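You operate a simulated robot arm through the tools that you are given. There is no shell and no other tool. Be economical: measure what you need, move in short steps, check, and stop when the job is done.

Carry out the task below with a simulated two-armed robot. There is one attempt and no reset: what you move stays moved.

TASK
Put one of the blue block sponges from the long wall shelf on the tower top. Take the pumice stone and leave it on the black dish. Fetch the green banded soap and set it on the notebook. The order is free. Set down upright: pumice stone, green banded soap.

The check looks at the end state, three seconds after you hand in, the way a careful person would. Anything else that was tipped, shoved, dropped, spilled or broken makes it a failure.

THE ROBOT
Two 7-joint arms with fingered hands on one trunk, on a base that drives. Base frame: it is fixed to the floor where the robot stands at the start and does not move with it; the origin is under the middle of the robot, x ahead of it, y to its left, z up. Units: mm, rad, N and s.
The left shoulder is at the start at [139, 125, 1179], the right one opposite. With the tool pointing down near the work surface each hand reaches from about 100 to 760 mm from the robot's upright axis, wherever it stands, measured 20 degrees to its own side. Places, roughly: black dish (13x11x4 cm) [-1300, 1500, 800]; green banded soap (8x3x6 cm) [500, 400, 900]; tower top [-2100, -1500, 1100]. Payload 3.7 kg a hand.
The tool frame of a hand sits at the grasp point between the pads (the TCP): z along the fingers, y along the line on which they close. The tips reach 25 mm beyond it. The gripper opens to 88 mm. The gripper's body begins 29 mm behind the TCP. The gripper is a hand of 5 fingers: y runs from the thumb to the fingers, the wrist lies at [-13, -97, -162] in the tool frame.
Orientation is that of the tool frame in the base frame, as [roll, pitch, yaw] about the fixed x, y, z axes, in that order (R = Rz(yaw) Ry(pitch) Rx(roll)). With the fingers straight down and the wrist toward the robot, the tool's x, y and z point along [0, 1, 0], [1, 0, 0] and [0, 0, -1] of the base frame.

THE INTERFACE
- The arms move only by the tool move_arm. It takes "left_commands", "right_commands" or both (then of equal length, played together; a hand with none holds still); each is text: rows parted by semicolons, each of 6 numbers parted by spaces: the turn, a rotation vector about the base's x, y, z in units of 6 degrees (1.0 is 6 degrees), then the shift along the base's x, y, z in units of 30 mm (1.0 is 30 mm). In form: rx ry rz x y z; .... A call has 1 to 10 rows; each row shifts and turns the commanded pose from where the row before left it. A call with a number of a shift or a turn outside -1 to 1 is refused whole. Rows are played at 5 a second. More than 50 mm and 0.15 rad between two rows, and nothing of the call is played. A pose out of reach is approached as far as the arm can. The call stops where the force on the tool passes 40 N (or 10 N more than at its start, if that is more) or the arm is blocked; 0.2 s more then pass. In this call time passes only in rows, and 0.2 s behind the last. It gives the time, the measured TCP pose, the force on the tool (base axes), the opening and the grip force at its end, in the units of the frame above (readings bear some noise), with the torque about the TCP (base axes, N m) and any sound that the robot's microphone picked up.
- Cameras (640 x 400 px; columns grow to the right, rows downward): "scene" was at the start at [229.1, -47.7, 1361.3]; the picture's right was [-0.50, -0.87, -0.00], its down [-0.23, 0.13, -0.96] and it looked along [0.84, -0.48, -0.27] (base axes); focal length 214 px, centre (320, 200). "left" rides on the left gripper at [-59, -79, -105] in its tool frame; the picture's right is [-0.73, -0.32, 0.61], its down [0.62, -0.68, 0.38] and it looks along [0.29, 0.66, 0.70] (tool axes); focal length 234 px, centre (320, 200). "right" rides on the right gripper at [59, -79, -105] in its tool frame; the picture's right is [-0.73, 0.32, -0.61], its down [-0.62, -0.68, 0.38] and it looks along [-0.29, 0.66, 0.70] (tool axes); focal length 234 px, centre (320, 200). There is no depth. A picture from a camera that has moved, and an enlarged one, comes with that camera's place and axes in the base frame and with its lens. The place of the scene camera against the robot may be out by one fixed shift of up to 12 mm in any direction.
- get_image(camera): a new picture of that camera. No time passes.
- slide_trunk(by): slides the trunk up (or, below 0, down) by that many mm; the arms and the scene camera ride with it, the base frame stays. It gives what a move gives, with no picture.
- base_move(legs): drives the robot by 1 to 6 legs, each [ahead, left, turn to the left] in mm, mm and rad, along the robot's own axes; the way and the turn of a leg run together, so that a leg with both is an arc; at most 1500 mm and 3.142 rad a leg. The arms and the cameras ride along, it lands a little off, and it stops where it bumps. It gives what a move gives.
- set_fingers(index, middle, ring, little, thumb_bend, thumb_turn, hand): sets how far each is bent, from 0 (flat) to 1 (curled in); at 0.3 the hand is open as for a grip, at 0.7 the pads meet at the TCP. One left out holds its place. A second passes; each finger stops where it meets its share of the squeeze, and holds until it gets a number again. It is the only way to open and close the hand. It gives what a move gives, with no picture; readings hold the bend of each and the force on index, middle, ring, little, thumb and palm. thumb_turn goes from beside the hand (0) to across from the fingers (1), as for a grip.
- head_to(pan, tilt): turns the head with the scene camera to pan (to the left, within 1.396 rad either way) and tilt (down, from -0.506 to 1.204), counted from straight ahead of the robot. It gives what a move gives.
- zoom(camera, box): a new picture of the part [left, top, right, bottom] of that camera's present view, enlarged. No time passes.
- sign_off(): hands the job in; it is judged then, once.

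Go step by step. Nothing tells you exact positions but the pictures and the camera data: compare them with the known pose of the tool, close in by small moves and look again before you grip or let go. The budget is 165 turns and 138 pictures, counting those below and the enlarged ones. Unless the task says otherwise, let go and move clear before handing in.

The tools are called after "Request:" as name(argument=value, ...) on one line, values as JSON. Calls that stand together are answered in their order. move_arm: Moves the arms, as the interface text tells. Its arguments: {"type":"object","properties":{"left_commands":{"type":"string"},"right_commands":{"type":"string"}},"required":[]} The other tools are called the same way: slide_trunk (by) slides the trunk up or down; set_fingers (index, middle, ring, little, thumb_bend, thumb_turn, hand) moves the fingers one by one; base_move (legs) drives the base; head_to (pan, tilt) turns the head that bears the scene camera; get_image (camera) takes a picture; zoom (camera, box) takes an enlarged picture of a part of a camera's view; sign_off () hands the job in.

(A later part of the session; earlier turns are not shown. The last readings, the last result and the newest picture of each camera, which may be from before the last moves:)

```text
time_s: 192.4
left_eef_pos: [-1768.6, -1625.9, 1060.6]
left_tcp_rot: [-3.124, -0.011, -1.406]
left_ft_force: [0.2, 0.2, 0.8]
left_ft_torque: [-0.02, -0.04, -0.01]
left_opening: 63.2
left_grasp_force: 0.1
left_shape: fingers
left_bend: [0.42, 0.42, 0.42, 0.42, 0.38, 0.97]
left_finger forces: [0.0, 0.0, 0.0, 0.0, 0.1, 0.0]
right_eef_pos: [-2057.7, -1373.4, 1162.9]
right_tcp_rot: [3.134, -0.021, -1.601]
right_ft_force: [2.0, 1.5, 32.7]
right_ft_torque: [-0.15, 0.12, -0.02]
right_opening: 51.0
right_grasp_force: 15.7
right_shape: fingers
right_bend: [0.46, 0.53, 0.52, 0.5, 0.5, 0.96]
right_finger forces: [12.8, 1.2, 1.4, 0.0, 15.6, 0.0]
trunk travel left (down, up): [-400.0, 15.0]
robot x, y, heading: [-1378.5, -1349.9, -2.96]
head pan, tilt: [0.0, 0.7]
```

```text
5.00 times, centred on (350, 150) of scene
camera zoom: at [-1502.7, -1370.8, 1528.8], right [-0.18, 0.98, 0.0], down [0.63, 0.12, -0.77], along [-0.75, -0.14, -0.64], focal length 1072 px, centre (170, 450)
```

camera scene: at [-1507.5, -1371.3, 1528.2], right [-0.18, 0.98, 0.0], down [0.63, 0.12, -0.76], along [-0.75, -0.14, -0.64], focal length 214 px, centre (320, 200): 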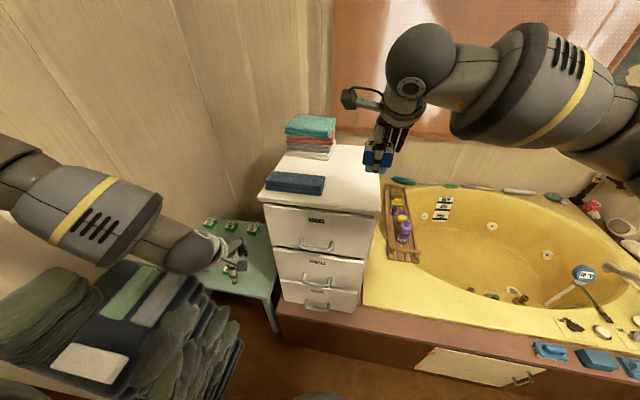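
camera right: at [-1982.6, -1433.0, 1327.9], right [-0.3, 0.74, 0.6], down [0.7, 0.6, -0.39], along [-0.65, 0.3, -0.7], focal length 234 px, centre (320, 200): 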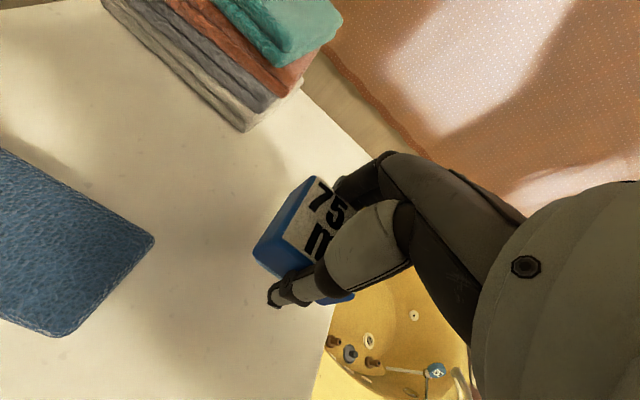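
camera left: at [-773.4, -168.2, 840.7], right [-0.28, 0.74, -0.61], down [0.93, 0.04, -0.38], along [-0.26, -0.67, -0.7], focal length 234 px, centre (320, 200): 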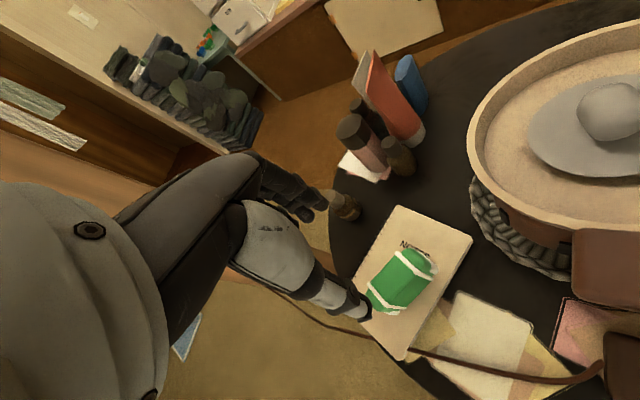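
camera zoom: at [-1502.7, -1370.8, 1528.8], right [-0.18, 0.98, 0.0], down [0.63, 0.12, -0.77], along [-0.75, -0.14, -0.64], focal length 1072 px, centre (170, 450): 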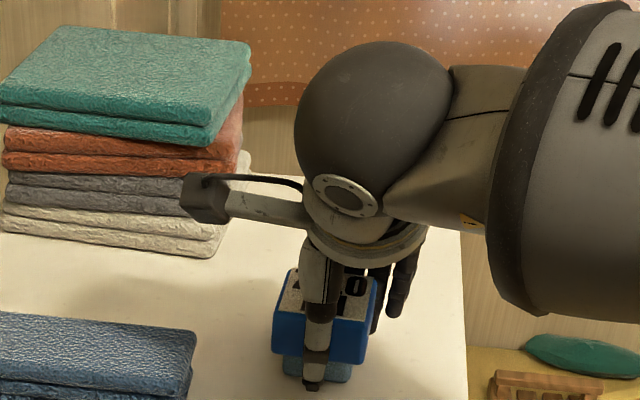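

Firm contact. I ease up 6 mm and open the fingers.

Request:
move_arm(right_commands="0 0 0 0 0 0.2")

Request:
set_fingers(hand="right", index=0.42, middle=0.42, ring=0.42, little=0.42, thumb_bend=0.42)

Request:
set_fingers(hand="right", index=0.3, middle=0.3, ring=0.3, little=0.3, thumb_bend=0.3)

Request:
zoom(camera="scene", box=[290, 110, 410, 190])

```text
time_s: 192.8
left_eef_pos: [-1769.3, -1625.5, 1059.8]
left_tcp_rot: [-3.119, -0.01, -1.406]
left_ft_force: [0.0, -0.8, -0.4]
left_ft_torque: [-0.01, 0.02, -0.02]
left_opening: 63.5
left_grasp_force: 0.0
left_shape: fingers
left_bend: [0.42, 0.42, 0.42, 0.42, 0.38, 0.97]
left_finger forces: [0.1, 0.0, 0.1, 0.0, 0.1, 0.0]
right_eef_pos: [-2056.9, -1374.3, 1163.7]
right_tcp_rot: [3.14, -0.016, -1.6]
right_ft_force: [-0.8, -0.3, 19.0]
right_ft_torque: [-0.11, 0.2, -0.02]
right_opening: 51.0
right_grasp_force: 15.5
right_shape: fingers
right_bend: [0.46, 0.53, 0.52, 0.5, 0.5, 0.96]
right_finger forces: [12.6, 2.0, 2.4, 0.0, 14.5, 0.0]
trunk travel left (down, up): [-400.0, 15.0]
robot x, y, heading: [-1379.2, -1343.6, -2.96]
head pan, tilt: [0.0, 0.7]
```

```text
time_s: 193.8
left_eef_pos: [-1771.2, -1626.2, 1059.2]
left_tcp_rot: [-3.121, -0.01, -1.405]
left_ft_force: [0.1, 0.1, 1.2]
left_ft_torque: [-0.02, 0.02, 0.03]
left_opening: 63.2
left_grasp_force: 0.0
left_shape: fingers
left_bend: [0.42, 0.42, 0.42, 0.42, 0.38, 0.97]
left_finger forces: [0.0, 0.0, 0.0, 0.0, 0.0, 0.0]
right_eef_pos: [-2057.8, -1373.1, 1162.1]
right_tcp_rot: [-3.139, -0.013, -1.601]
right_ft_force: [1.7, -0.2, 2.5]
right_ft_torque: [0.01, 0.03, 0.02]
right_opening: 64.4
right_grasp_force: 4.6
right_shape: fingers
right_bend: [0.4, 0.42, 0.42, 0.42, 0.41, 0.97]
right_finger forces: [3.1, 0.0, 0.0, 0.1, 5.0, 0.0]
trunk travel left (down, up): [-400.0, 15.0]
robot x, y, heading: [-1383.0, -1345.8, -2.961]
head pan, tilt: [0.0, 0.7]
```

```text
time_s: 194.8
left_eef_pos: [-1771.7, -1625.4, 1059.9]
left_tcp_rot: [-3.118, -0.011, -1.404]
left_ft_force: [-0.6, -0.4, 0.1]
left_ft_torque: [0.01, -0.04, -0.01]
left_opening: 63.5
left_grasp_force: 0.0
left_shape: fingers
left_bend: [0.42, 0.42, 0.42, 0.42, 0.38, 0.97]
left_finger forces: [0.1, 0.0, 0.1, 0.0, 0.0, 0.0]
right_eef_pos: [-2058.2, -1373.1, 1162.9]
right_tcp_rot: [-3.14, -0.015, -1.602]
right_ft_force: [0.2, 0.0, -0.1]
right_ft_torque: [-0.03, 0.02, 0.01]
right_opening: 84.8
right_grasp_force: 0.1
right_shape: fingers
right_bend: [0.3, 0.3, 0.3, 0.3, 0.3, 0.97]
right_finger forces: [0.1, 0.0, 0.1, 0.1, 0.0, 0.0]
trunk travel left (down, up): [-400.0, 15.0]
robot x, y, heading: [-1381.5, -1347.0, -2.961]
head pan, tilt: [0.0, 0.7]
```

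```text
5.00 times, centred on (350, 150) of scene
camera zoom: at [-1506.8, -1371.2, 1528.3], right [-0.18, 0.98, 0.0], down [0.63, 0.12, -0.76], along [-0.75, -0.14, -0.64], focal length 1072 px, centre (170, 450)
```

zoom: 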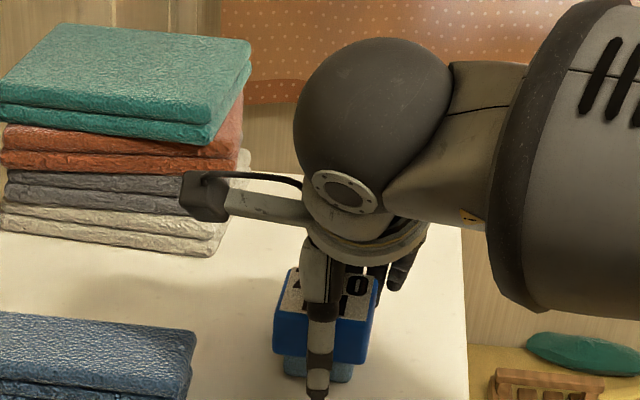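

Free. I raise the hand straight up and check.

Request:
move_arm(right_commands="0 0 0 0 0 0.5; 0 0 0 0 0 1; 0 0 0 0 0 1; 0 0 0 0 0 1; 0 0 0 0.5 0 1; 0 0 0 1 0 0; 0 0 0 1 0 0")

Request:
get_image(camera="scene")

```text
time_s: 196.4
left_eef_pos: [-1770.9, -1627.0, 1059.0]
left_tcp_rot: [-3.122, -0.01, -1.405]
left_ft_force: [-0.2, -0.9, 0.0]
left_ft_torque: [-0.01, 0.02, 0.02]
left_opening: 63.4
left_grasp_force: 0.0
left_shape: fingers
left_bend: [0.42, 0.42, 0.42, 0.42, 0.38, 0.97]
left_finger forces: [0.1, 0.0, 0.0, 0.0, 0.0, 0.0]
right_eef_pos: [-1983.0, -1373.5, 1298.9]
right_tcp_rot: [3.141, -0.014, -1.598]
right_ft_force: [0.9, -0.7, -0.3]
right_ft_torque: [0.01, 0.01, 0.0]
right_opening: 84.7
right_grasp_force: 0.2
right_shape: fingers
right_bend: [0.3, 0.3, 0.3, 0.3, 0.3, 0.97]
right_finger forces: [0.0, 0.0, 0.1, 0.1, 0.1, 0.0]
trunk travel left (down, up): [-400.0, 15.0]
robot x, y, heading: [-1382.1, -1345.1, -2.957]
head pan, tilt: [0.0, 0.7]
```

```text
40 pictures are left
camera scene: at [-1506.1, -1371.1, 1528.4], right [-0.18, 0.98, 0.0], down [0.63, 0.12, -0.77], along [-0.75, -0.14, -0.64], focal length 214 px, centre (320, 200)
```

scene: 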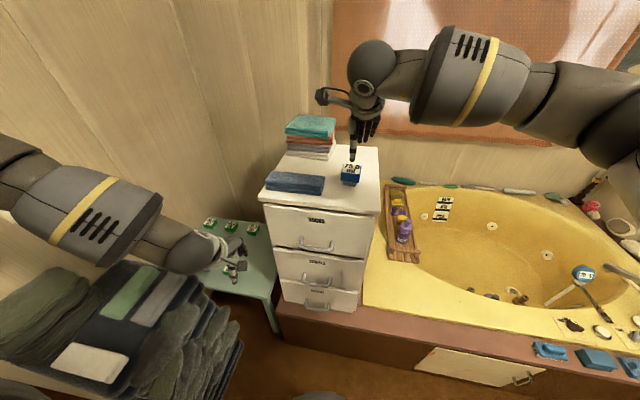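

The blue sponge stands on the tower top. Next the pumice: I back out the same way, lower the trunk, and return to the bench.

Request:
base_move(legs=[[-1280, 0, 0], [0, 0, 1.41]])

Request:
slide_trunk(by=-200)

Request:
move_arm(left_commands="0 0 0 0 0 1; 0 0 0 0 0 1; 0 0 0 0 0 1; 0 0 0 0 0 1; 0 0 0 0 0 1; 0 0 0 0 0 1; 0 0 0 0 0 1")

Request:
get_image(camera="scene")

```text
time_s: 206.2
left_eef_pos: [78.7, -1547.8, 1059.1]
left_tcp_rot: [-3.118, -0.01, 0.011]
left_ft_force: [-0.3, 0.5, -0.7]
left_ft_torque: [0.02, 0.03, 0.01]
left_opening: 62.9
left_grasp_force: 0.1
left_shape: fingers
left_bend: [0.42, 0.42, 0.42, 0.42, 0.38, 0.97]
left_finger forces: [0.1, 0.1, 0.0, 0.1, 0.0, 0.0]
right_eef_pos: [-203.3, -1718.2, 1298.0]
right_tcp_rot: [-3.141, -0.016, -0.185]
right_ft_force: [-0.2, -0.2, 0.6]
right_ft_torque: [0.03, -0.01, -0.02]
right_opening: 84.6
right_grasp_force: 0.2
right_shape: fingers
right_bend: [0.3, 0.3, 0.3, 0.3, 0.3, 0.97]
right_finger forces: [0.0, 0.0, 0.0, 0.0, 0.1, 0.0]
trunk travel left (down, up): [-400.0, 15.0]
robot x, y, heading: [-139.0, -1123.7, -1.541]
head pan, tilt: [0.0, 0.7]
```

```text
time_s: 208.4
left_eef_pos: [78.4, -1547.4, 860.4]
left_tcp_rot: [-3.12, -0.011, 0.01]
left_ft_force: [0.1, -0.2, -0.5]
left_ft_torque: [0.02, 0.01, -0.01]
left_opening: 63.1
left_grasp_force: 0.0
left_shape: fingers
left_bend: [0.42, 0.42, 0.42, 0.42, 0.38, 0.97]
left_finger forces: [0.0, 0.0, 0.1, 0.0, 0.0, 0.1]
right_eef_pos: [-203.1, -1716.3, 1098.7]
right_tcp_rot: [3.141, -0.016, -0.184]
right_ft_force: [-0.1, 0.1, -0.2]
right_ft_torque: [0.0, -0.02, 0.03]
right_opening: 84.5
right_grasp_force: 0.0
right_shape: fingers
right_bend: [0.3, 0.3, 0.3, 0.3, 0.3, 0.97]
right_finger forces: [0.0, 0.0, 0.0, 0.0, 0.0, 0.0]
trunk travel left (down, up): [-200.0, 215.0]
robot x, y, heading: [-131.8, -1117.8, -1.545]
head pan, tilt: [0.0, 0.7]
```

```text
time_s: 210.0
left_eef_pos: [84.0, -1597.4, 1047.6]
left_tcp_rot: [-3.117, -0.01, 0.011]
left_ft_force: [-0.4, -0.3, 0.4]
left_ft_torque: [-0.02, -0.01, 0.02]
left_opening: 63.5
left_grasp_force: 0.1
left_shape: fingers
left_bend: [0.42, 0.42, 0.42, 0.42, 0.38, 0.97]
left_finger forces: [0.0, 0.1, 0.0, 0.1, 0.0, 0.0]
left hand out of reach, approached as far as the arm can: row 1, 2, 3, 4, 5
right_eef_pos: [-203.1, -1717.8, 1098.5]
right_tcp_rot: [-3.139, -0.015, -0.185]
right_ft_force: [-0.2, -0.2, -0.2]
right_ft_torque: [0.0, 0.0, 0.02]
right_opening: 84.6
right_grasp_force: 0.1
right_shape: fingers
right_bend: [0.3, 0.3, 0.3, 0.3, 0.3, 0.97]
right_finger forces: [0.1, 0.0, 0.0, 0.0, 0.1, 0.1]
trunk travel left (down, up): [-200.0, 215.0]
robot x, y, heading: [-136.7, -1117.9, -1.546]
head pan, tilt: [0.0, 0.7]
```

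```text
39 pictures are left
camera scene: at [-133.9, -1355.1, 1322.8], right [-1.0, -0.03, 0.0], down [-0.02, 0.64, -0.77], along [0.02, -0.77, -0.64], focal length 214 px, centre (320, 200)
```

scene: 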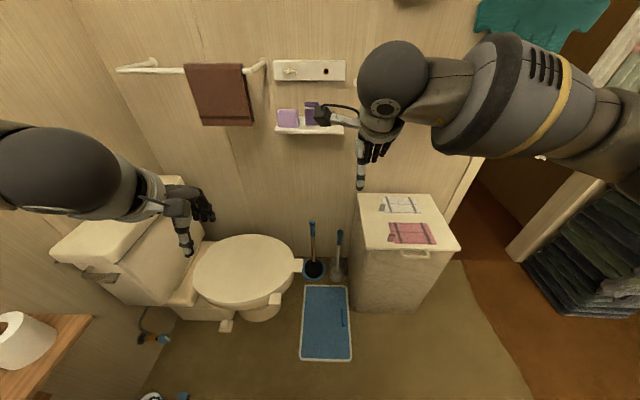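

Clear. I drive back north and turn to face the bench.

Request:
base_move(legs=[[-1400, 0, 0], [0, -220, 0], [0, 0, 1.545]])

Request:
get_image(camera="scene")

```text
time_s: 222.1
left_eef_pos: [100.9, 499.7, 1047.0]
left_tcp_rot: [-3.116, -0.008, 1.538]
left_ft_force: [-0.2, 0.1, -0.1]
left_ft_torque: [0.04, -0.01, 0.02]
left_opening: 62.9
left_grasp_force: 0.1
left_shape: fingers
left_bend: [0.42, 0.42, 0.42, 0.42, 0.38, 0.97]
left_finger forces: [0.1, 0.0, 0.0, 0.0, 0.0, 0.1]
right_eef_pos: [207.3, 207.2, 1096.7]
right_tcp_rot: [-3.139, -0.016, 1.344]
right_ft_force: [-0.1, 0.5, -0.1]
right_ft_torque: [0.07, -0.03, -0.01]
right_opening: 84.6
right_grasp_force: 0.0
right_shape: fingers
right_bend: [0.3, 0.3, 0.3, 0.3, 0.3, 0.97]
right_finger forces: [0.0, 0.1, 0.0, 0.0, 0.0, 0.0]
trunk travel left (down, up): [-200.0, 215.0]
robot x, y, heading: [-390.2, 300.3, -0.021]
head pan, tilt: [0.0, 0.7]
```

```text
38 pictures are left
camera scene: at [-155.1, 294.6, 1322.5], right [-0.02, -1.0, 0.0], down [-0.64, 0.01, -0.76], along [0.76, -0.01, -0.64], focal length 214 px, centre (320, 200)
```

scene: 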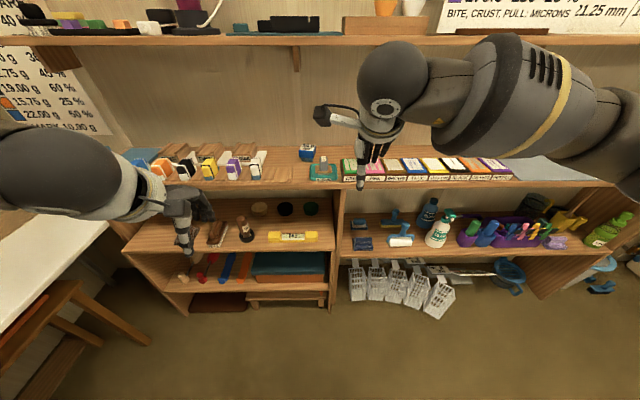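

I drive up so that the right hand comes near the pumice, staying high.

Request:
base_move(legs=[[250, 40, 0.02]])

Request:
head_to(pan=0.1, tilt=0.95)

Request:
get_image(camera="scene")

Request:
get_image(camera="right")

```text
time_s: 223.9
left_eef_pos: [345.8, 546.5, 1046.7]
left_tcp_rot: [-3.117, -0.008, 1.559]
left_ft_force: [0.0, -0.3, -0.7]
left_ft_torque: [0.01, 0.01, 0.0]
left_opening: 63.2
left_grasp_force: 0.1
left_shape: fingers
left_bend: [0.42, 0.42, 0.42, 0.42, 0.38, 0.97]
left_finger forces: [0.0, 0.1, 0.1, 0.0, 0.0, 0.0]
right_eef_pos: [457.7, 255.9, 1099.1]
right_tcp_rot: [-3.139, -0.015, 1.362]
right_ft_force: [-0.4, 0.4, -0.3]
right_ft_torque: [0.01, 0.02, -0.01]
right_opening: 84.7
right_grasp_force: 0.1
right_shape: fingers
right_bend: [0.3, 0.3, 0.3, 0.3, 0.3, 0.97]
right_finger forces: [0.0, 0.0, 0.0, 0.0, 0.0, 0.1]
trunk travel left (down, up): [-200.0, 215.0]
robot x, y, heading: [-137.2, 337.3, 0.001]
head pan, tilt: [0.0, 0.7]
```

```text
time_s: 224.7
left_eef_pos: [345.2, 546.7, 1045.7]
left_tcp_rot: [-3.117, -0.011, 1.559]
left_ft_force: [-0.5, 0.4, -0.9]
left_ft_torque: [0.0, 0.01, 0.01]
left_opening: 63.2
left_grasp_force: 0.0
left_shape: fingers
left_bend: [0.42, 0.42, 0.42, 0.42, 0.38, 0.97]
left_finger forces: [0.1, 0.0, 0.1, 0.1, 0.0, 0.1]
right_eef_pos: [457.2, 255.3, 1097.9]
right_tcp_rot: [-3.139, -0.015, 1.364]
right_ft_force: [0.3, 0.4, -0.6]
right_ft_torque: [-0.01, 0.01, -0.01]
right_opening: 84.6
right_grasp_force: 0.1
right_shape: fingers
right_bend: [0.3, 0.3, 0.3, 0.3, 0.3, 0.97]
right_finger forces: [0.0, 0.0, 0.0, 0.0, 0.1, 0.1]
trunk travel left (down, up): [-200.0, 215.0]
robot x, y, heading: [-140.1, 336.5, 0.002]
head pan, tilt: [0.099, 0.949]
```

```text
37 pictures are left
camera scene: at [80.6, 344.0, 1302.8], right [0.1, -0.99, 0.0], down [-0.81, -0.08, -0.58], along [0.58, 0.06, -0.81], focal length 214 px, centre (320, 200)
```

scene: 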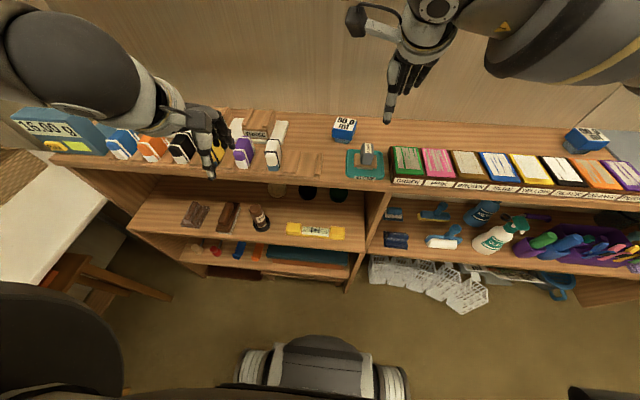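

```text
36 pictures are left
camera right: at [392.1, 328.6, 1203.4], right [0.17, -0.79, 0.6], down [-0.79, -0.46, -0.39], along [0.58, -0.41, -0.7], focal length 234 px, centre (320, 200)
```

right: 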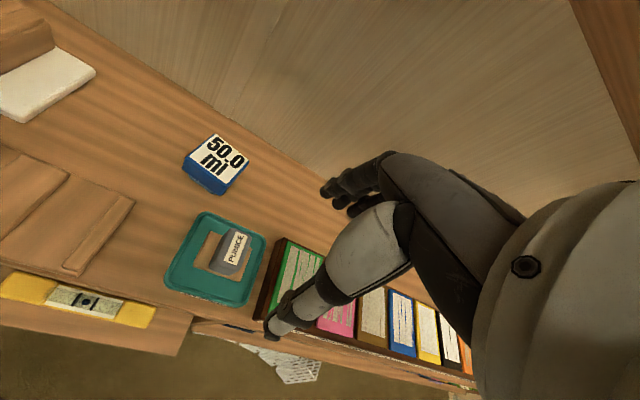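

I zoom on the pumice for position and yaw from both cameras.

Request:
zoom(camera="right", box=[150, 190, 310, 320])

Request:
zoom(camera="scene", box=[320, 110, 416, 190])

```text
3.08 times, centred on (230, 255) of right
camera zoom: at [392.1, 328.6, 1203.4], right [0.17, -0.79, 0.6], down [-0.79, -0.46, -0.39], along [0.58, -0.41, -0.7], focal length 720 px, centre (597, 31)
```

zoom: 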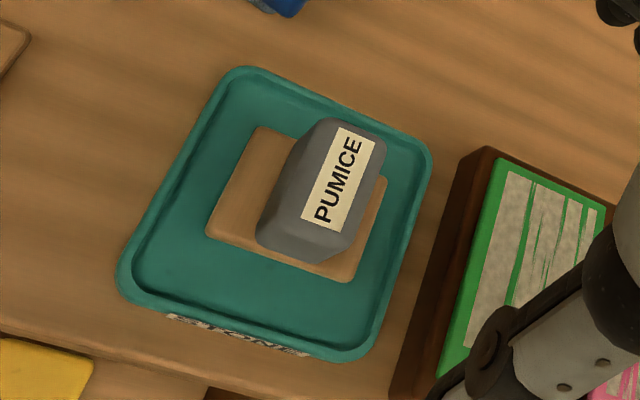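

```text
5.00 times, centred on (368, 150) of scene
camera zoom: at [80.6, 344.0, 1302.8], right [0.1, -0.99, 0.0], down [-0.81, -0.08, -0.58], along [0.58, 0.06, -0.81], focal length 1072 px, centre (80, 450)
```

zoom: 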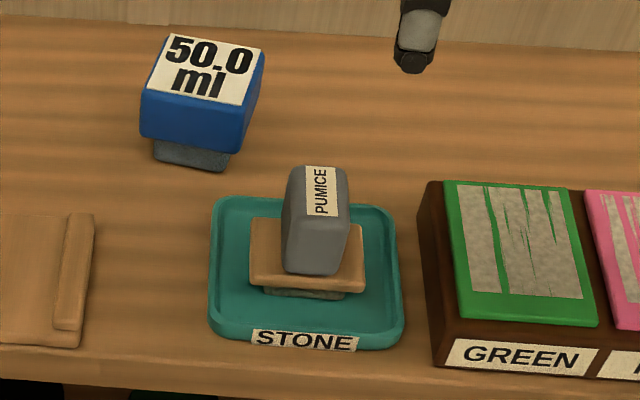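

Pumice: centre ≈(477,275), top ≈970, about 45 (x) by 32 (y) mm, standing on a pad. I move above it with yaw≈1.53.

Request:
move_arm(right_commands="0 0 0.4 0.17 0.17 -0.8; 0 0 0.4 0.17 0.17 -0.8; 0 0 0.4 0.17 0.17 -0.8; 0 0 0.4 0.17 0.17 -0.7")

Request:
zoom(camera="scene", box=[320, 110, 416, 190])

Request:
get_image(camera="right")

```text
time_s: 225.7
left_eef_pos: [346.1, 547.0, 1047.0]
left_tcp_rot: [-3.116, -0.009, 1.557]
left_ft_force: [0.4, 0.3, -0.3]
left_ft_torque: [0.03, -0.01, 0.01]
left_opening: 63.2
left_grasp_force: 0.0
left_shape: fingers
left_bend: [0.42, 0.42, 0.42, 0.42, 0.38, 0.97]
left_finger forces: [0.1, 0.1, 0.1, 0.1, 0.0, 0.1]
right_eef_pos: [480.0, 277.1, 1002.7]
right_tcp_rot: [-3.139, -0.016, 1.531]
right_ft_force: [0.3, 0.8, -0.7]
right_ft_torque: [0.01, -0.03, -0.01]
right_opening: 84.6
right_grasp_force: 0.0
right_shape: fingers
right_bend: [0.3, 0.3, 0.3, 0.3, 0.3, 0.97]
right_finger forces: [0.0, 0.0, 0.0, 0.0, 0.1, 0.0]
trunk travel left (down, up): [-200.0, 215.0]
robot x, y, heading: [-138.9, 339.0, 0.004]
head pan, tilt: [0.099, 0.949]
```

```text
5.00 times, centred on (368, 150) of scene
camera zoom: at [81.1, 344.0, 1302.6], right [0.1, -0.99, 0.0], down [-0.81, -0.08, -0.58], along [0.58, 0.06, -0.81], focal length 1072 px, centre (80, 450)
```

zoom: 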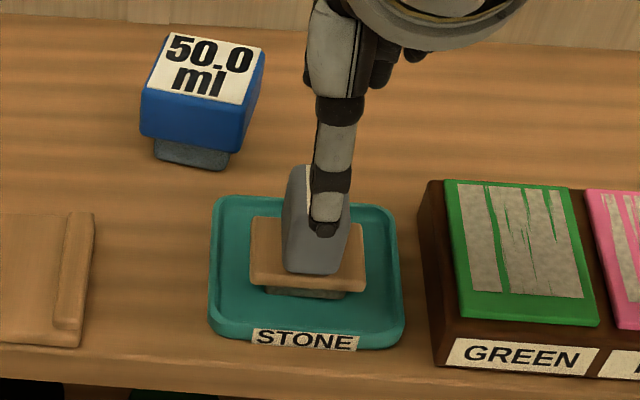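

```text
32 pictures are left
camera right: at [403.3, 336.8, 1109.0], right [0.29, -0.75, 0.6], down [-0.71, -0.59, -0.39], along [0.64, -0.3, -0.7], focal length 234 px, centre (320, 200)
```

right: 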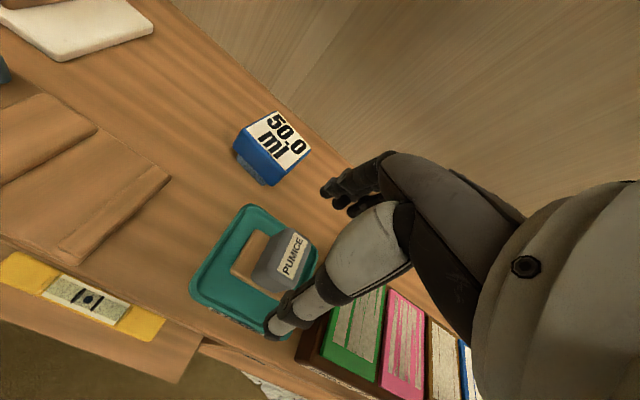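

Well aligned; small shift +4 in y, narrow fingers a little, then descend to z≈967.

Request:
set_fingers(hand="right", index=0.37, middle=0.37, ring=0.37, little=0.37, thumb_bend=0.35)

Request:
move_arm(right_commands="0 0 0 -0.1 0.12 -0.4; 0 0 0 0 0 -0.4; 0 0 0 0 0 -0.38")

Request:
zoom(camera="scene", box=[320, 110, 416, 190])

Request:
zoom(camera="right", box=[180, 180, 400, 360])

```text
time_s: 226.7
left_eef_pos: [345.0, 547.4, 1046.0]
left_tcp_rot: [-3.118, -0.01, 1.558]
left_ft_force: [0.2, 0.7, -0.1]
left_ft_torque: [0.01, -0.01, -0.01]
left_opening: 63.1
left_grasp_force: 0.1
left_shape: fingers
left_bend: [0.42, 0.42, 0.42, 0.42, 0.38, 0.97]
left_finger forces: [0.0, 0.1, 0.0, 0.0, 0.0, 0.1]
right_eef_pos: [478.5, 276.3, 1003.8]
right_tcp_rot: [-3.139, -0.016, 1.531]
right_ft_force: [0.5, 0.2, -0.2]
right_ft_torque: [0.02, 0.03, 0.02]
right_opening: 72.5
right_grasp_force: 0.0
right_shape: fingers
right_bend: [0.37, 0.37, 0.37, 0.37, 0.35, 0.97]
right_finger forces: [0.0, 0.0, 0.0, 0.1, 0.0, 0.0]
trunk travel left (down, up): [-200.0, 215.0]
robot x, y, heading: [-138.2, 339.1, 0.0]
head pan, tilt: [0.099, 0.949]
```

```text
time_s: 227.5
left_eef_pos: [345.6, 546.4, 1046.9]
left_tcp_rot: [-3.118, -0.009, 1.557]
left_ft_force: [-0.5, -1.2, -0.7]
left_ft_torque: [0.0, 0.02, -0.03]
left_opening: 63.3
left_grasp_force: 0.0
left_shape: fingers
left_bend: [0.42, 0.42, 0.42, 0.42, 0.38, 0.97]
left_finger forces: [0.0, 0.1, 0.1, 0.0, 0.0, 0.1]
right_eef_pos: [474.8, 281.6, 968.6]
right_tcp_rot: [-3.14, -0.016, 1.53]
right_ft_force: [-0.2, -0.1, -1.0]
right_ft_torque: [0.0, 0.02, 0.0]
right_opening: 72.8
right_grasp_force: 0.2
right_shape: fingers
right_bend: [0.37, 0.37, 0.37, 0.37, 0.35, 0.97]
right_finger forces: [0.1, 0.1, 0.0, 0.1, 0.0, 0.0]
trunk travel left (down, up): [-200.0, 215.0]
robot x, y, heading: [-142.6, 340.4, 0.004]
head pan, tilt: [0.099, 0.949]
```

```text
5.00 times, centred on (368, 150) of scene
camera zoom: at [80.8, 344.0, 1302.7], right [0.1, -0.99, 0.0], down [-0.81, -0.08, -0.58], along [0.58, 0.06, -0.81], focal length 1072 px, centre (80, 450)
```

zoom: 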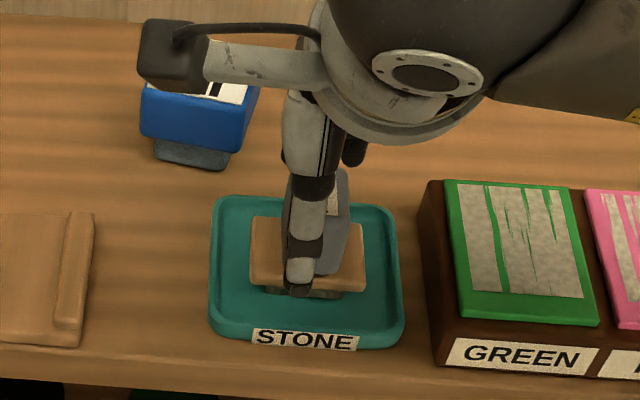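

```text
2.22 times, centred on (290, 270) of right
camera zoom: at [399.3, 341.1, 1074.1], right [0.29, -0.75, 0.6], down [-0.71, -0.59, -0.39], along [0.64, -0.3, -0.7], focal length 520 px, centre (387, 44)
```

zoom: 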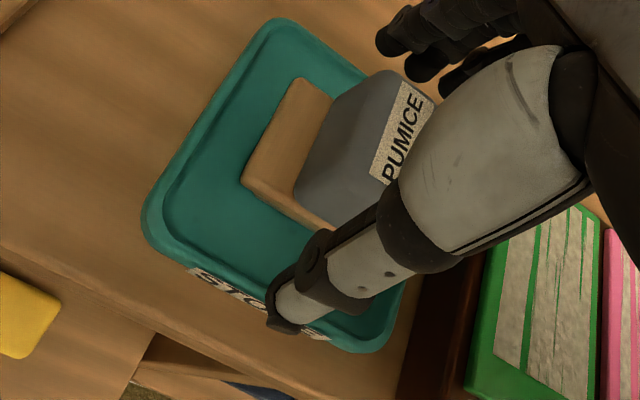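

Index and middle face the back, thumb the front centre. I close.

Request:
set_fingers(hand="right", index=0.5, middle=0.5, ring=0.45, little=0.42, thumb_bend=0.5)

Request:
set_fingers(hand="right", index=0.62, middle=0.62, thumb_bend=0.6)

Request:
zoom(camera="scene", box=[320, 110, 416, 190])

```text
time_s: 228.5
left_eef_pos: [345.4, 548.0, 1047.8]
left_tcp_rot: [-3.115, -0.008, 1.558]
left_ft_force: [-0.5, -0.2, 0.0]
left_ft_torque: [-0.03, -0.03, 0.04]
left_opening: 63.4
left_grasp_force: 0.1
left_shape: fingers
left_bend: [0.42, 0.42, 0.42, 0.42, 0.38, 0.97]
left_finger forces: [0.0, 0.0, 0.1, 0.0, 0.1, 0.1]
right_eef_pos: [474.8, 280.5, 968.1]
right_tcp_rot: [-3.141, -0.014, 1.531]
right_ft_force: [0.3, 0.1, -0.2]
right_ft_torque: [0.02, -0.01, 0.02]
right_opening: 42.2
right_grasp_force: 0.2
right_shape: fingers
right_bend: [0.5, 0.5, 0.45, 0.42, 0.49, 0.97]
right_finger forces: [0.0, 0.0, 0.0, 0.1, 0.1, 0.0]
trunk travel left (down, up): [-200.0, 215.0]
robot x, y, heading: [-136.5, 335.4, 0.0]
head pan, tilt: [0.099, 0.949]
```

```text
time_s: 229.5
left_eef_pos: [344.3, 546.5, 1046.3]
left_tcp_rot: [-3.118, -0.009, 1.558]
left_ft_force: [0.5, 0.2, -0.2]
left_ft_torque: [0.04, -0.02, -0.04]
left_opening: 63.2
left_grasp_force: 0.1
left_shape: fingers
left_bend: [0.42, 0.42, 0.42, 0.42, 0.38, 0.97]
left_finger forces: [0.0, 0.0, 0.1, 0.0, 0.0, 0.1]
right_eef_pos: [475.7, 280.9, 968.3]
right_tcp_rot: [-3.139, -0.016, 1.531]
right_ft_force: [0.5, -0.3, 0.3]
right_ft_torque: [-0.01, -0.02, 0.01]
right_opening: 37.5
right_grasp_force: 7.9
right_shape: fingers
right_bend: [0.55, 0.56, 0.45, 0.42, 0.51, 0.96]
right_finger forces: [3.9, 4.2, 0.0, 0.0, 7.9, 0.0]
trunk travel left (down, up): [-200.0, 215.0]
robot x, y, heading: [-139.1, 336.2, 0.001]
head pan, tilt: [0.099, 0.949]
```

```text
5.00 times, centred on (368, 150) of scene
camera zoom: at [80.7, 344.0, 1302.7], right [0.1, -0.99, 0.0], down [-0.81, -0.08, -0.58], along [0.58, 0.06, -0.81], focal length 1072 px, centre (80, 450)
```

zoom: 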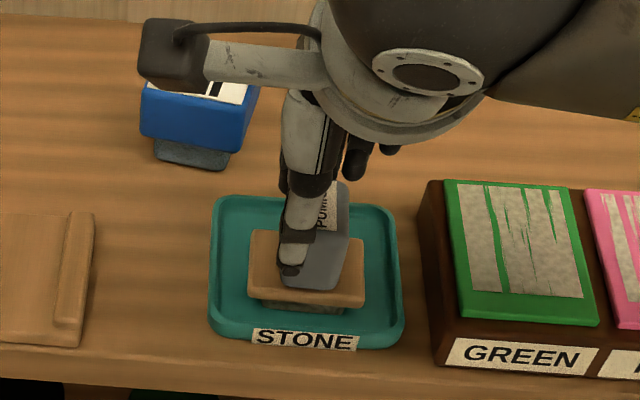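

Balanced grip. I squeeze a bit more and lift.

Request:
set_fingers(hand="right", index=0.7, middle=0.7, thumb_bend=0.68)

Request:
move_arm(right_commands="0 0 0 0 0 0.4; 0 0 0 0 0 0.8; 0 0 0 0 0 1; 0 0 0 0 0 1")

Request:
get_image(camera="right")

Request:
get_image(camera="scene")

```text
time_s: 230.5
left_eef_pos: [344.5, 546.7, 1046.1]
left_tcp_rot: [-3.117, -0.01, 1.559]
left_ft_force: [0.4, -0.3, -0.9]
left_ft_torque: [0.01, 0.01, 0.02]
left_opening: 63.0
left_grasp_force: 0.0
left_shape: fingers
left_bend: [0.42, 0.42, 0.42, 0.42, 0.38, 0.97]
left_finger forces: [0.0, 0.0, 0.1, 0.0, 0.1, 0.1]
right_eef_pos: [476.3, 280.6, 968.6]
right_tcp_rot: [-3.14, -0.016, 1.532]
right_ft_force: [-0.4, 0.1, 0.4]
right_ft_torque: [-0.03, 0.0, -0.01]
right_opening: 37.1
right_grasp_force: 13.0
right_shape: fingers
right_bend: [0.58, 0.61, 0.45, 0.42, 0.49, 0.96]
right_finger forces: [6.5, 6.6, 0.0, 0.0, 12.8, 0.0]
trunk travel left (down, up): [-200.0, 215.0]
robot x, y, heading: [-139.6, 337.7, 0.004]
head pan, tilt: [0.099, 0.949]
```

```text
time_s: 231.5
left_eef_pos: [345.1, 546.6, 1047.7]
left_tcp_rot: [-3.118, -0.008, 1.558]
left_ft_force: [0.5, -1.4, 0.0]
left_ft_torque: [0.0, 0.0, 0.04]
left_opening: 63.1
left_grasp_force: 0.1
left_shape: fingers
left_bend: [0.42, 0.42, 0.42, 0.42, 0.38, 0.97]
left_finger forces: [0.1, 0.0, 0.1, 0.1, 0.0, 0.1]
right_eef_pos: [476.2, 280.1, 1065.3]
right_tcp_rot: [-3.14, -0.017, 1.531]
right_ft_force: [0.6, -0.6, -1.9]
right_ft_torque: [0.03, -0.01, 0.02]
right_opening: 36.8
right_grasp_force: 13.4
right_shape: fingers
right_bend: [0.58, 0.61, 0.45, 0.42, 0.49, 0.95]
right_finger forces: [6.4, 6.3, 0.1, 0.1, 12.8, 0.0]
trunk travel left (down, up): [-200.0, 215.0]
robot x, y, heading: [-135.9, 337.8, -0.001]
head pan, tilt: [0.099, 0.949]
```

```text
28 pictures are left
camera right: at [399.2, 341.2, 1170.9], right [0.29, -0.75, 0.6], down [-0.71, -0.59, -0.39], along [0.64, -0.3, -0.7], focal length 234 px, centre (320, 200)
```

right: 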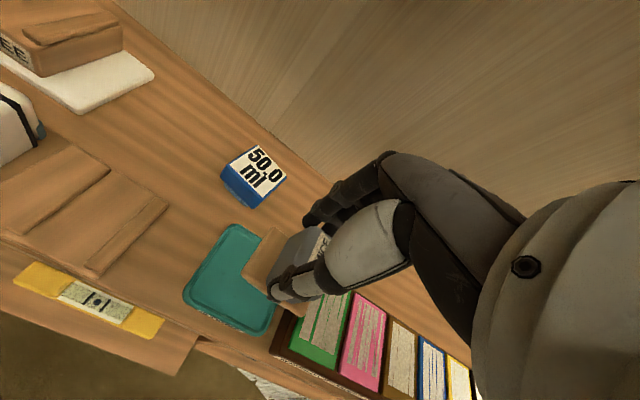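

```text
27 pictures are left
camera scene: at [80.3, 344.1, 1302.8], right [0.1, -0.99, 0.0], down [-0.81, -0.08, -0.58], along [0.58, 0.06, -0.81], focal length 214 px, centre (320, 200)
```

scene: 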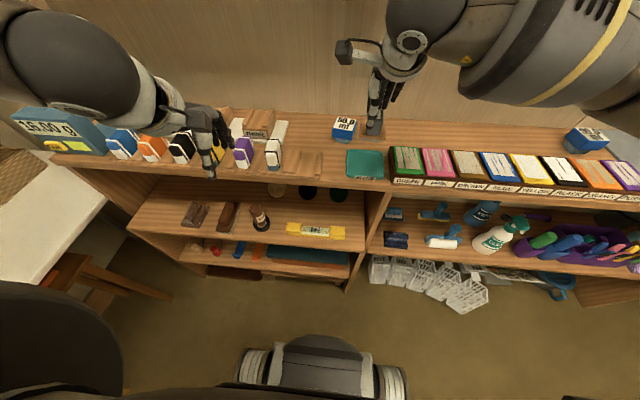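

The pumice came up together with its pad (one piece). Now I carry it to the vanity: back off, go west along y≈470, and turn to face +y.

Request:
base_move(legs=[[-250, 0, 0], [0, 130, 0], [-750, 0, 0], [0, 200, 0], [0, 0, 1.57]])

Request:
head_to(pan=0, tilt=0.6)

Request:
get_image(camera="scene")

```text
time_s: 240.6
left_eef_pos: [-785.6, 1056.7, 1047.6]
left_tcp_rot: [-3.117, -0.009, 1.995]
left_ft_force: [0.1, -0.2, -0.1]
left_ft_torque: [-0.01, -0.01, -0.01]
left_opening: 63.2
left_grasp_force: 0.0
left_shape: fingers
left_bend: [0.42, 0.42, 0.42, 0.42, 0.38, 0.97]
left_finger forces: [0.0, 0.0, 0.1, 0.0, 0.0, 0.0]
right_eef_pos: [-553.1, 873.7, 1064.9]
right_tcp_rot: [-3.139, -0.016, 1.97]
right_ft_force: [0.1, 0.4, -0.2]
right_ft_torque: [0.01, -0.03, -0.01]
right_opening: 36.8
right_grasp_force: 12.5
right_shape: fingers
right_bend: [0.58, 0.61, 0.45, 0.42, 0.49, 0.95]
right_finger forces: [6.4, 6.3, 0.0, 0.1, 12.7, 0.0]
trunk travel left (down, up): [-200.0, 215.0]
robot x, y, heading: [-1134.5, 660.0, 0.443]
head pan, tilt: [0.099, 0.949]
stopped in leg 5: the robot was blocked; the commanded pose is now the measured one
```

```text
time_s: 241.4
left_eef_pos: [-783.7, 1055.9, 1046.0]
left_tcp_rot: [-3.117, -0.011, 1.997]
left_ft_force: [1.3, -0.1, -0.6]
left_ft_torque: [0.03, 0.0, 0.02]
left_opening: 63.4
left_grasp_force: 0.1
left_shape: fingers
left_bend: [0.42, 0.42, 0.42, 0.42, 0.38, 0.97]
left_finger forces: [0.1, 0.1, 0.1, 0.1, 0.1, 0.0]
right_eef_pos: [-551.8, 871.6, 1065.0]
right_tcp_rot: [-3.141, -0.015, 1.968]
right_ft_force: [0.0, 0.5, -0.8]
right_ft_torque: [-0.03, 0.04, 0.01]
right_opening: 36.7
right_grasp_force: 12.4
right_shape: fingers
right_bend: [0.58, 0.61, 0.45, 0.42, 0.49, 0.95]
right_finger forces: [6.4, 6.2, 0.0, 0.0, 12.6, 0.1]
trunk travel left (down, up): [-200.0, 215.0]
robot x, y, heading: [-1136.3, 663.0, 0.444]
head pan, tilt: [0.0, 0.6]
```

```text
26 pictures are left
camera scene: at [-920.7, 761.9, 1331.1], right [0.43, -0.9, 0.0], down [-0.51, -0.24, -0.82], along [0.75, 0.35, -0.57], focal length 214 px, centre (320, 200)
```

scene: 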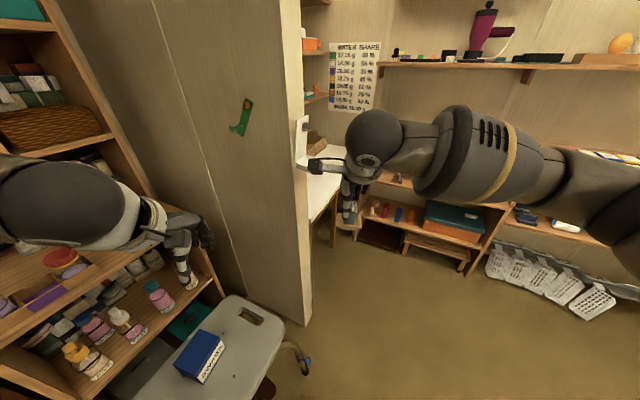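

The base corner likely met the stool's leg. I back away to the west, turn there, and look.

Request:
base_move(legs=[[-290, 40, 0], [0, 0, 1.12]])

Request:
get_image(camera="scene")

```text
time_s: 246.2
left_eef_pos: [-1616.9, 1059.2, 1046.7]
left_tcp_rot: [-3.116, -0.011, 3.123]
left_ft_force: [-0.1, 0.0, -0.3]
left_ft_torque: [0.0, 0.06, -0.04]
left_opening: 63.4
left_grasp_force: 0.2
left_shape: fingers
left_bend: [0.42, 0.42, 0.42, 0.42, 0.38, 0.97]
left_finger forces: [0.1, 0.0, 0.1, 0.1, 0.0, 0.0]
right_eef_pos: [-1350.1, 1188.8, 1064.4]
right_tcp_rot: [-3.14, -0.014, 3.095]
right_ft_force: [0.0, -0.5, -0.7]
right_ft_torque: [0.0, 0.03, 0.03]
right_opening: 36.5
right_grasp_force: 11.9
right_shape: fingers
right_bend: [0.59, 0.62, 0.45, 0.42, 0.49, 0.95]
right_finger forces: [6.3, 5.9, 0.1, 0.0, 12.4, 0.0]
trunk travel left (down, up): [-200.0, 215.0]
robot x, y, heading: [-1410.6, 574.1, 1.568]
head pan, tilt: [0.0, 0.6]
```

```text
25 pictures are left
camera scene: at [-1412.3, 811.9, 1331.1], right [1.0, 0.0, 0.0], down [0.0, -0.56, -0.83], along [0.0, 0.83, -0.56], focal length 214 px, centre (320, 200)
```

scene: 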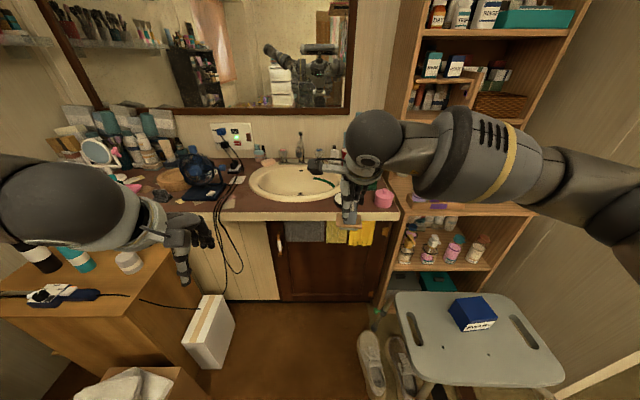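

All stands well. The dish is hidden behind my right hand; I shift the base left and a bit ahead, then look with both cameras.

Request:
base_move(legs=[[0, 130, 0], [150, 0, 0]])

Request:
head_to(pan=-0.3, tilt=0.75)

Request:
get_image(camera="scene")

Request:
get_image(camera="right")

```text
time_s: 247.4
left_eef_pos: [-1719.4, 1058.7, 1046.0]
left_tcp_rot: [-3.118, -0.008, 3.118]
left_ft_force: [0.0, -0.2, 0.3]
left_ft_torque: [0.02, -0.04, -0.01]
left_opening: 63.4
left_grasp_force: 0.1
left_shape: fingers
left_bend: [0.42, 0.42, 0.42, 0.42, 0.38, 0.97]
left_finger forces: [0.0, 0.0, 0.0, 0.0, 0.0, 0.1]
right_eef_pos: [-1450.9, 1188.7, 1064.8]
right_tcp_rot: [-3.14, -0.013, 3.09]
right_ft_force: [0.3, -0.1, -0.7]
right_ft_torque: [0.02, -0.02, -0.06]
right_opening: 36.5
right_grasp_force: 12.2
right_shape: fingers
right_bend: [0.59, 0.62, 0.45, 0.42, 0.49, 0.95]
right_finger forces: [6.3, 6.0, 0.1, 0.1, 12.3, 0.0]
trunk travel left (down, up): [-200.0, 215.0]
robot x, y, heading: [-1509.8, 575.0, 1.568]
head pan, tilt: [0.0, 0.6]
stopped in leg 1: the robot was blocked; the commanded pose is now the measured one
```

```text
time_s: 248.2
left_eef_pos: [-1718.1, 1060.4, 1046.6]
left_tcp_rot: [-3.12, -0.011, 3.119]
left_ft_force: [1.1, 1.1, 0.5]
left_ft_torque: [-0.02, 0.0, -0.02]
left_opening: 63.4
left_grasp_force: 0.1
left_shape: fingers
left_bend: [0.42, 0.42, 0.42, 0.42, 0.38, 0.97]
left_finger forces: [0.0, 0.0, 0.0, 0.1, 0.1, 0.1]
right_eef_pos: [-1449.4, 1189.3, 1064.8]
right_tcp_rot: [-3.139, -0.016, 3.091]
right_ft_force: [0.0, 0.3, -1.0]
right_ft_torque: [-0.01, 0.0, 0.03]
right_opening: 36.6
right_grasp_force: 12.7
right_shape: fingers
right_bend: [0.59, 0.62, 0.45, 0.42, 0.49, 0.95]
right_finger forces: [6.3, 6.0, 0.0, 0.1, 12.3, 0.1]
trunk travel left (down, up): [-200.0, 215.0]
robot x, y, heading: [-1510.4, 572.2, 1.563]
head pan, tilt: [-0.3, 0.75]
```

```text
24 pictures are left
camera scene: at [-1489.4, 802.9, 1318.3], right [0.95, -0.3, 0.0], down [-0.2, -0.65, -0.73], along [0.22, 0.7, -0.68], focal length 214 px, centre (320, 200)
```

scene: 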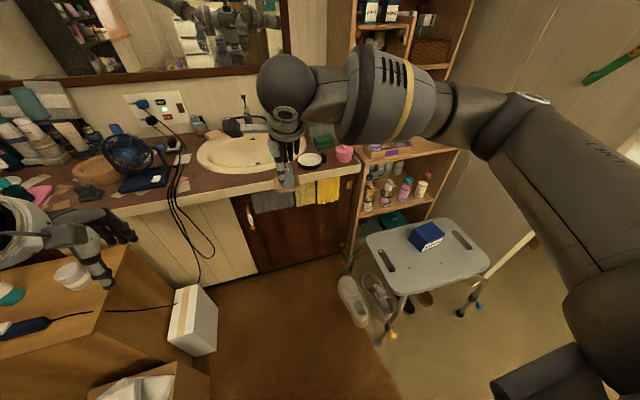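

```text
23 pictures are left
camera right: at [-1510.2, 1114.2, 1170.1], right [0.75, 0.29, 0.6], down [0.58, -0.71, -0.39], along [0.31, 0.64, -0.7], focal length 234 px, centre (320, 200)
```

right: 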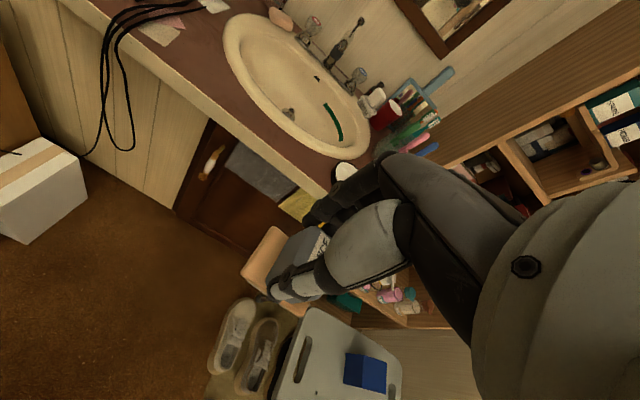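

The left shift likely brushed the trash can, so I step back right a little and go ahead; dish is at ≈(-1305,1575,815).

Request:
base_move(legs=[[0, -15, 0], [330, 0, 0]])

Request:
get_image(camera="scene")

Request:
get_image(camera="right")

```text
time_s: 250.8
left_eef_pos: [-1700.4, 1386.5, 1046.2]
left_tcp_rot: [-3.119, -0.011, 3.117]
left_ft_force: [-0.5, 0.7, 0.2]
left_ft_torque: [0.0, 0.01, 0.02]
left_opening: 63.3
left_grasp_force: 0.1
left_shape: fingers
left_bend: [0.42, 0.42, 0.42, 0.42, 0.38, 0.97]
left_finger forces: [0.0, 0.0, 0.0, 0.0, 0.0, 0.0]
right_eef_pos: [-1432.3, 1515.6, 1064.7]
right_tcp_rot: [-3.14, -0.016, 3.09]
right_ft_force: [-0.6, 0.0, -0.3]
right_ft_torque: [-0.02, 0.0, -0.01]
right_opening: 36.6
right_grasp_force: 12.0
right_shape: fingers
right_bend: [0.59, 0.62, 0.45, 0.42, 0.49, 0.95]
right_finger forces: [6.3, 6.0, 0.0, 0.0, 12.3, 0.0]
trunk travel left (down, up): [-200.0, 215.0]
robot x, y, heading: [-1493.6, 901.9, 1.566]
head pan, tilt: [-0.3, 0.75]
```

```text
22 pictures are left
camera scene: at [-1472.5, 1129.2, 1318.2], right [0.95, -0.3, 0.0], down [-0.21, -0.65, -0.73], along [0.22, 0.7, -0.68], focal length 214 px, centre (320, 200)
```

scene: 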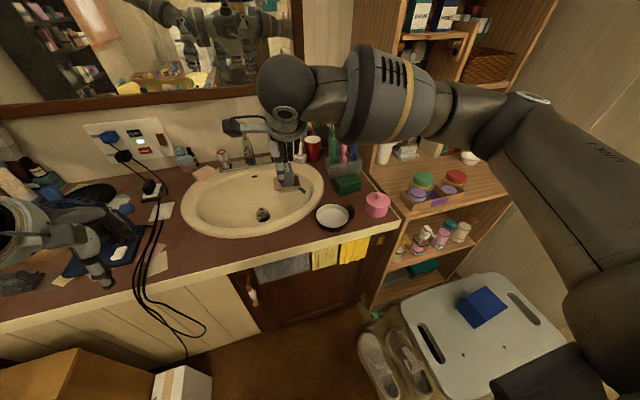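

```text
21 pictures are left
camera right: at [-1493.2, 1440.5, 1170.0], right [0.75, 0.29, 0.6], down [0.58, -0.71, -0.39], along [0.31, 0.64, -0.7], focal length 234 px, centre (320, 200)
```

right: 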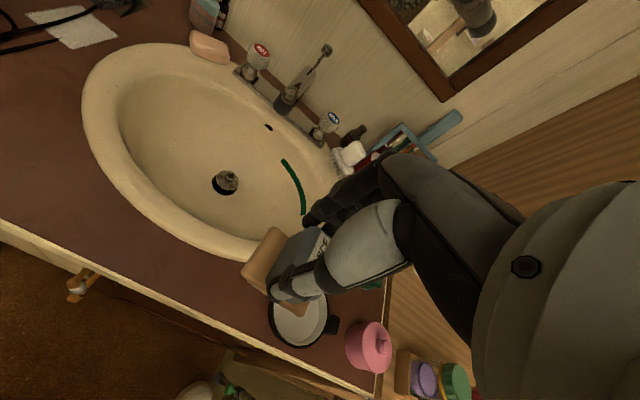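

Dish centre ≈(-1308,1530), inner surface z≈850. I bring the pumice above it.

Request:
move_arm(right_commands="0 0 0 0.8 0.12 -0.4; 0 0 0 0.8 0.12 -0.4; 0 0 0 0.8 0.12 -0.4; 0 0 0 0.8 0.12 -0.4; 0 0 0 0.8 0.12 -0.4")

Request:
get_image(camera="right")

Request:
zoom(camera="scene", box=[260, 150, 420, 270])

```text
time_s: 252.0
left_eef_pos: [-1699.6, 1386.8, 1047.2]
left_tcp_rot: [-3.119, -0.011, 3.118]
left_ft_force: [-0.5, 0.5, -0.3]
left_ft_torque: [0.0, -0.02, 0.0]
left_opening: 63.1
left_grasp_force: 0.1
left_shape: fingers
left_bend: [0.42, 0.42, 0.42, 0.42, 0.38, 0.97]
left_finger forces: [0.1, 0.0, 0.0, 0.0, 0.0, 0.0]
right_eef_pos: [-1311.9, 1533.0, 1003.9]
right_tcp_rot: [-3.139, -0.015, 3.091]
right_ft_force: [-0.4, -0.3, -0.3]
right_ft_torque: [0.01, 0.01, -0.02]
right_opening: 36.3
right_grasp_force: 12.3
right_shape: fingers
right_bend: [0.59, 0.62, 0.45, 0.42, 0.49, 0.95]
right_finger forces: [6.2, 6.1, 0.0, 0.0, 12.2, 0.0]
trunk travel left (down, up): [-200.0, 215.0]
robot x, y, heading: [-1495.0, 896.5, 1.567]
head pan, tilt: [-0.3, 0.75]
```

```text
20 pictures are left
camera right: at [-1373.3, 1457.9, 1110.0], right [0.75, 0.29, 0.6], down [0.58, -0.71, -0.39], along [0.31, 0.64, -0.7], focal length 234 px, centre (320, 200)
```

right: 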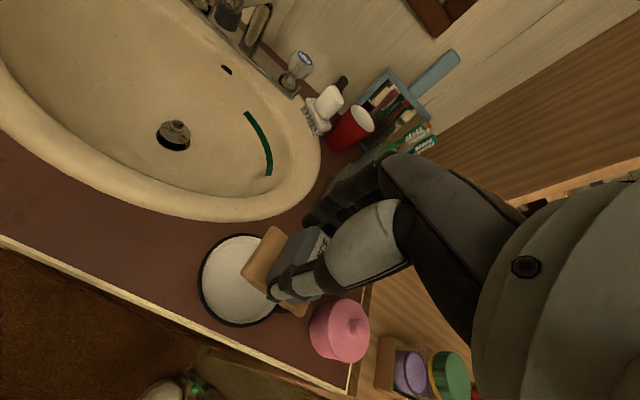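

```text
3.33 times, centred on (340, 210) of scene
camera zoom: at [-1471.9, 1128.7, 1318.3], right [0.95, -0.3, 0.0], down [-0.21, -0.65, -0.73], along [0.22, 0.7, -0.68], focal length 715 px, centre (253, 167)
```

zoom: 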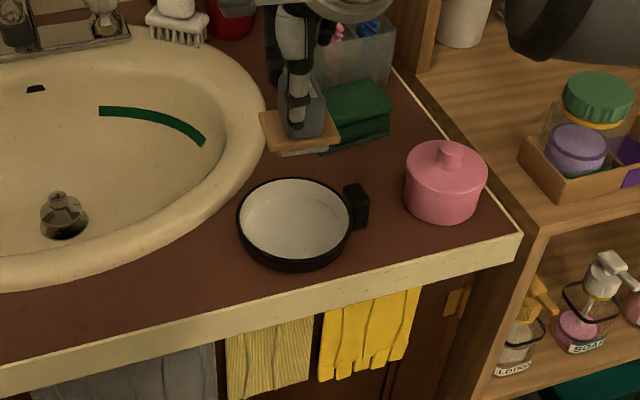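

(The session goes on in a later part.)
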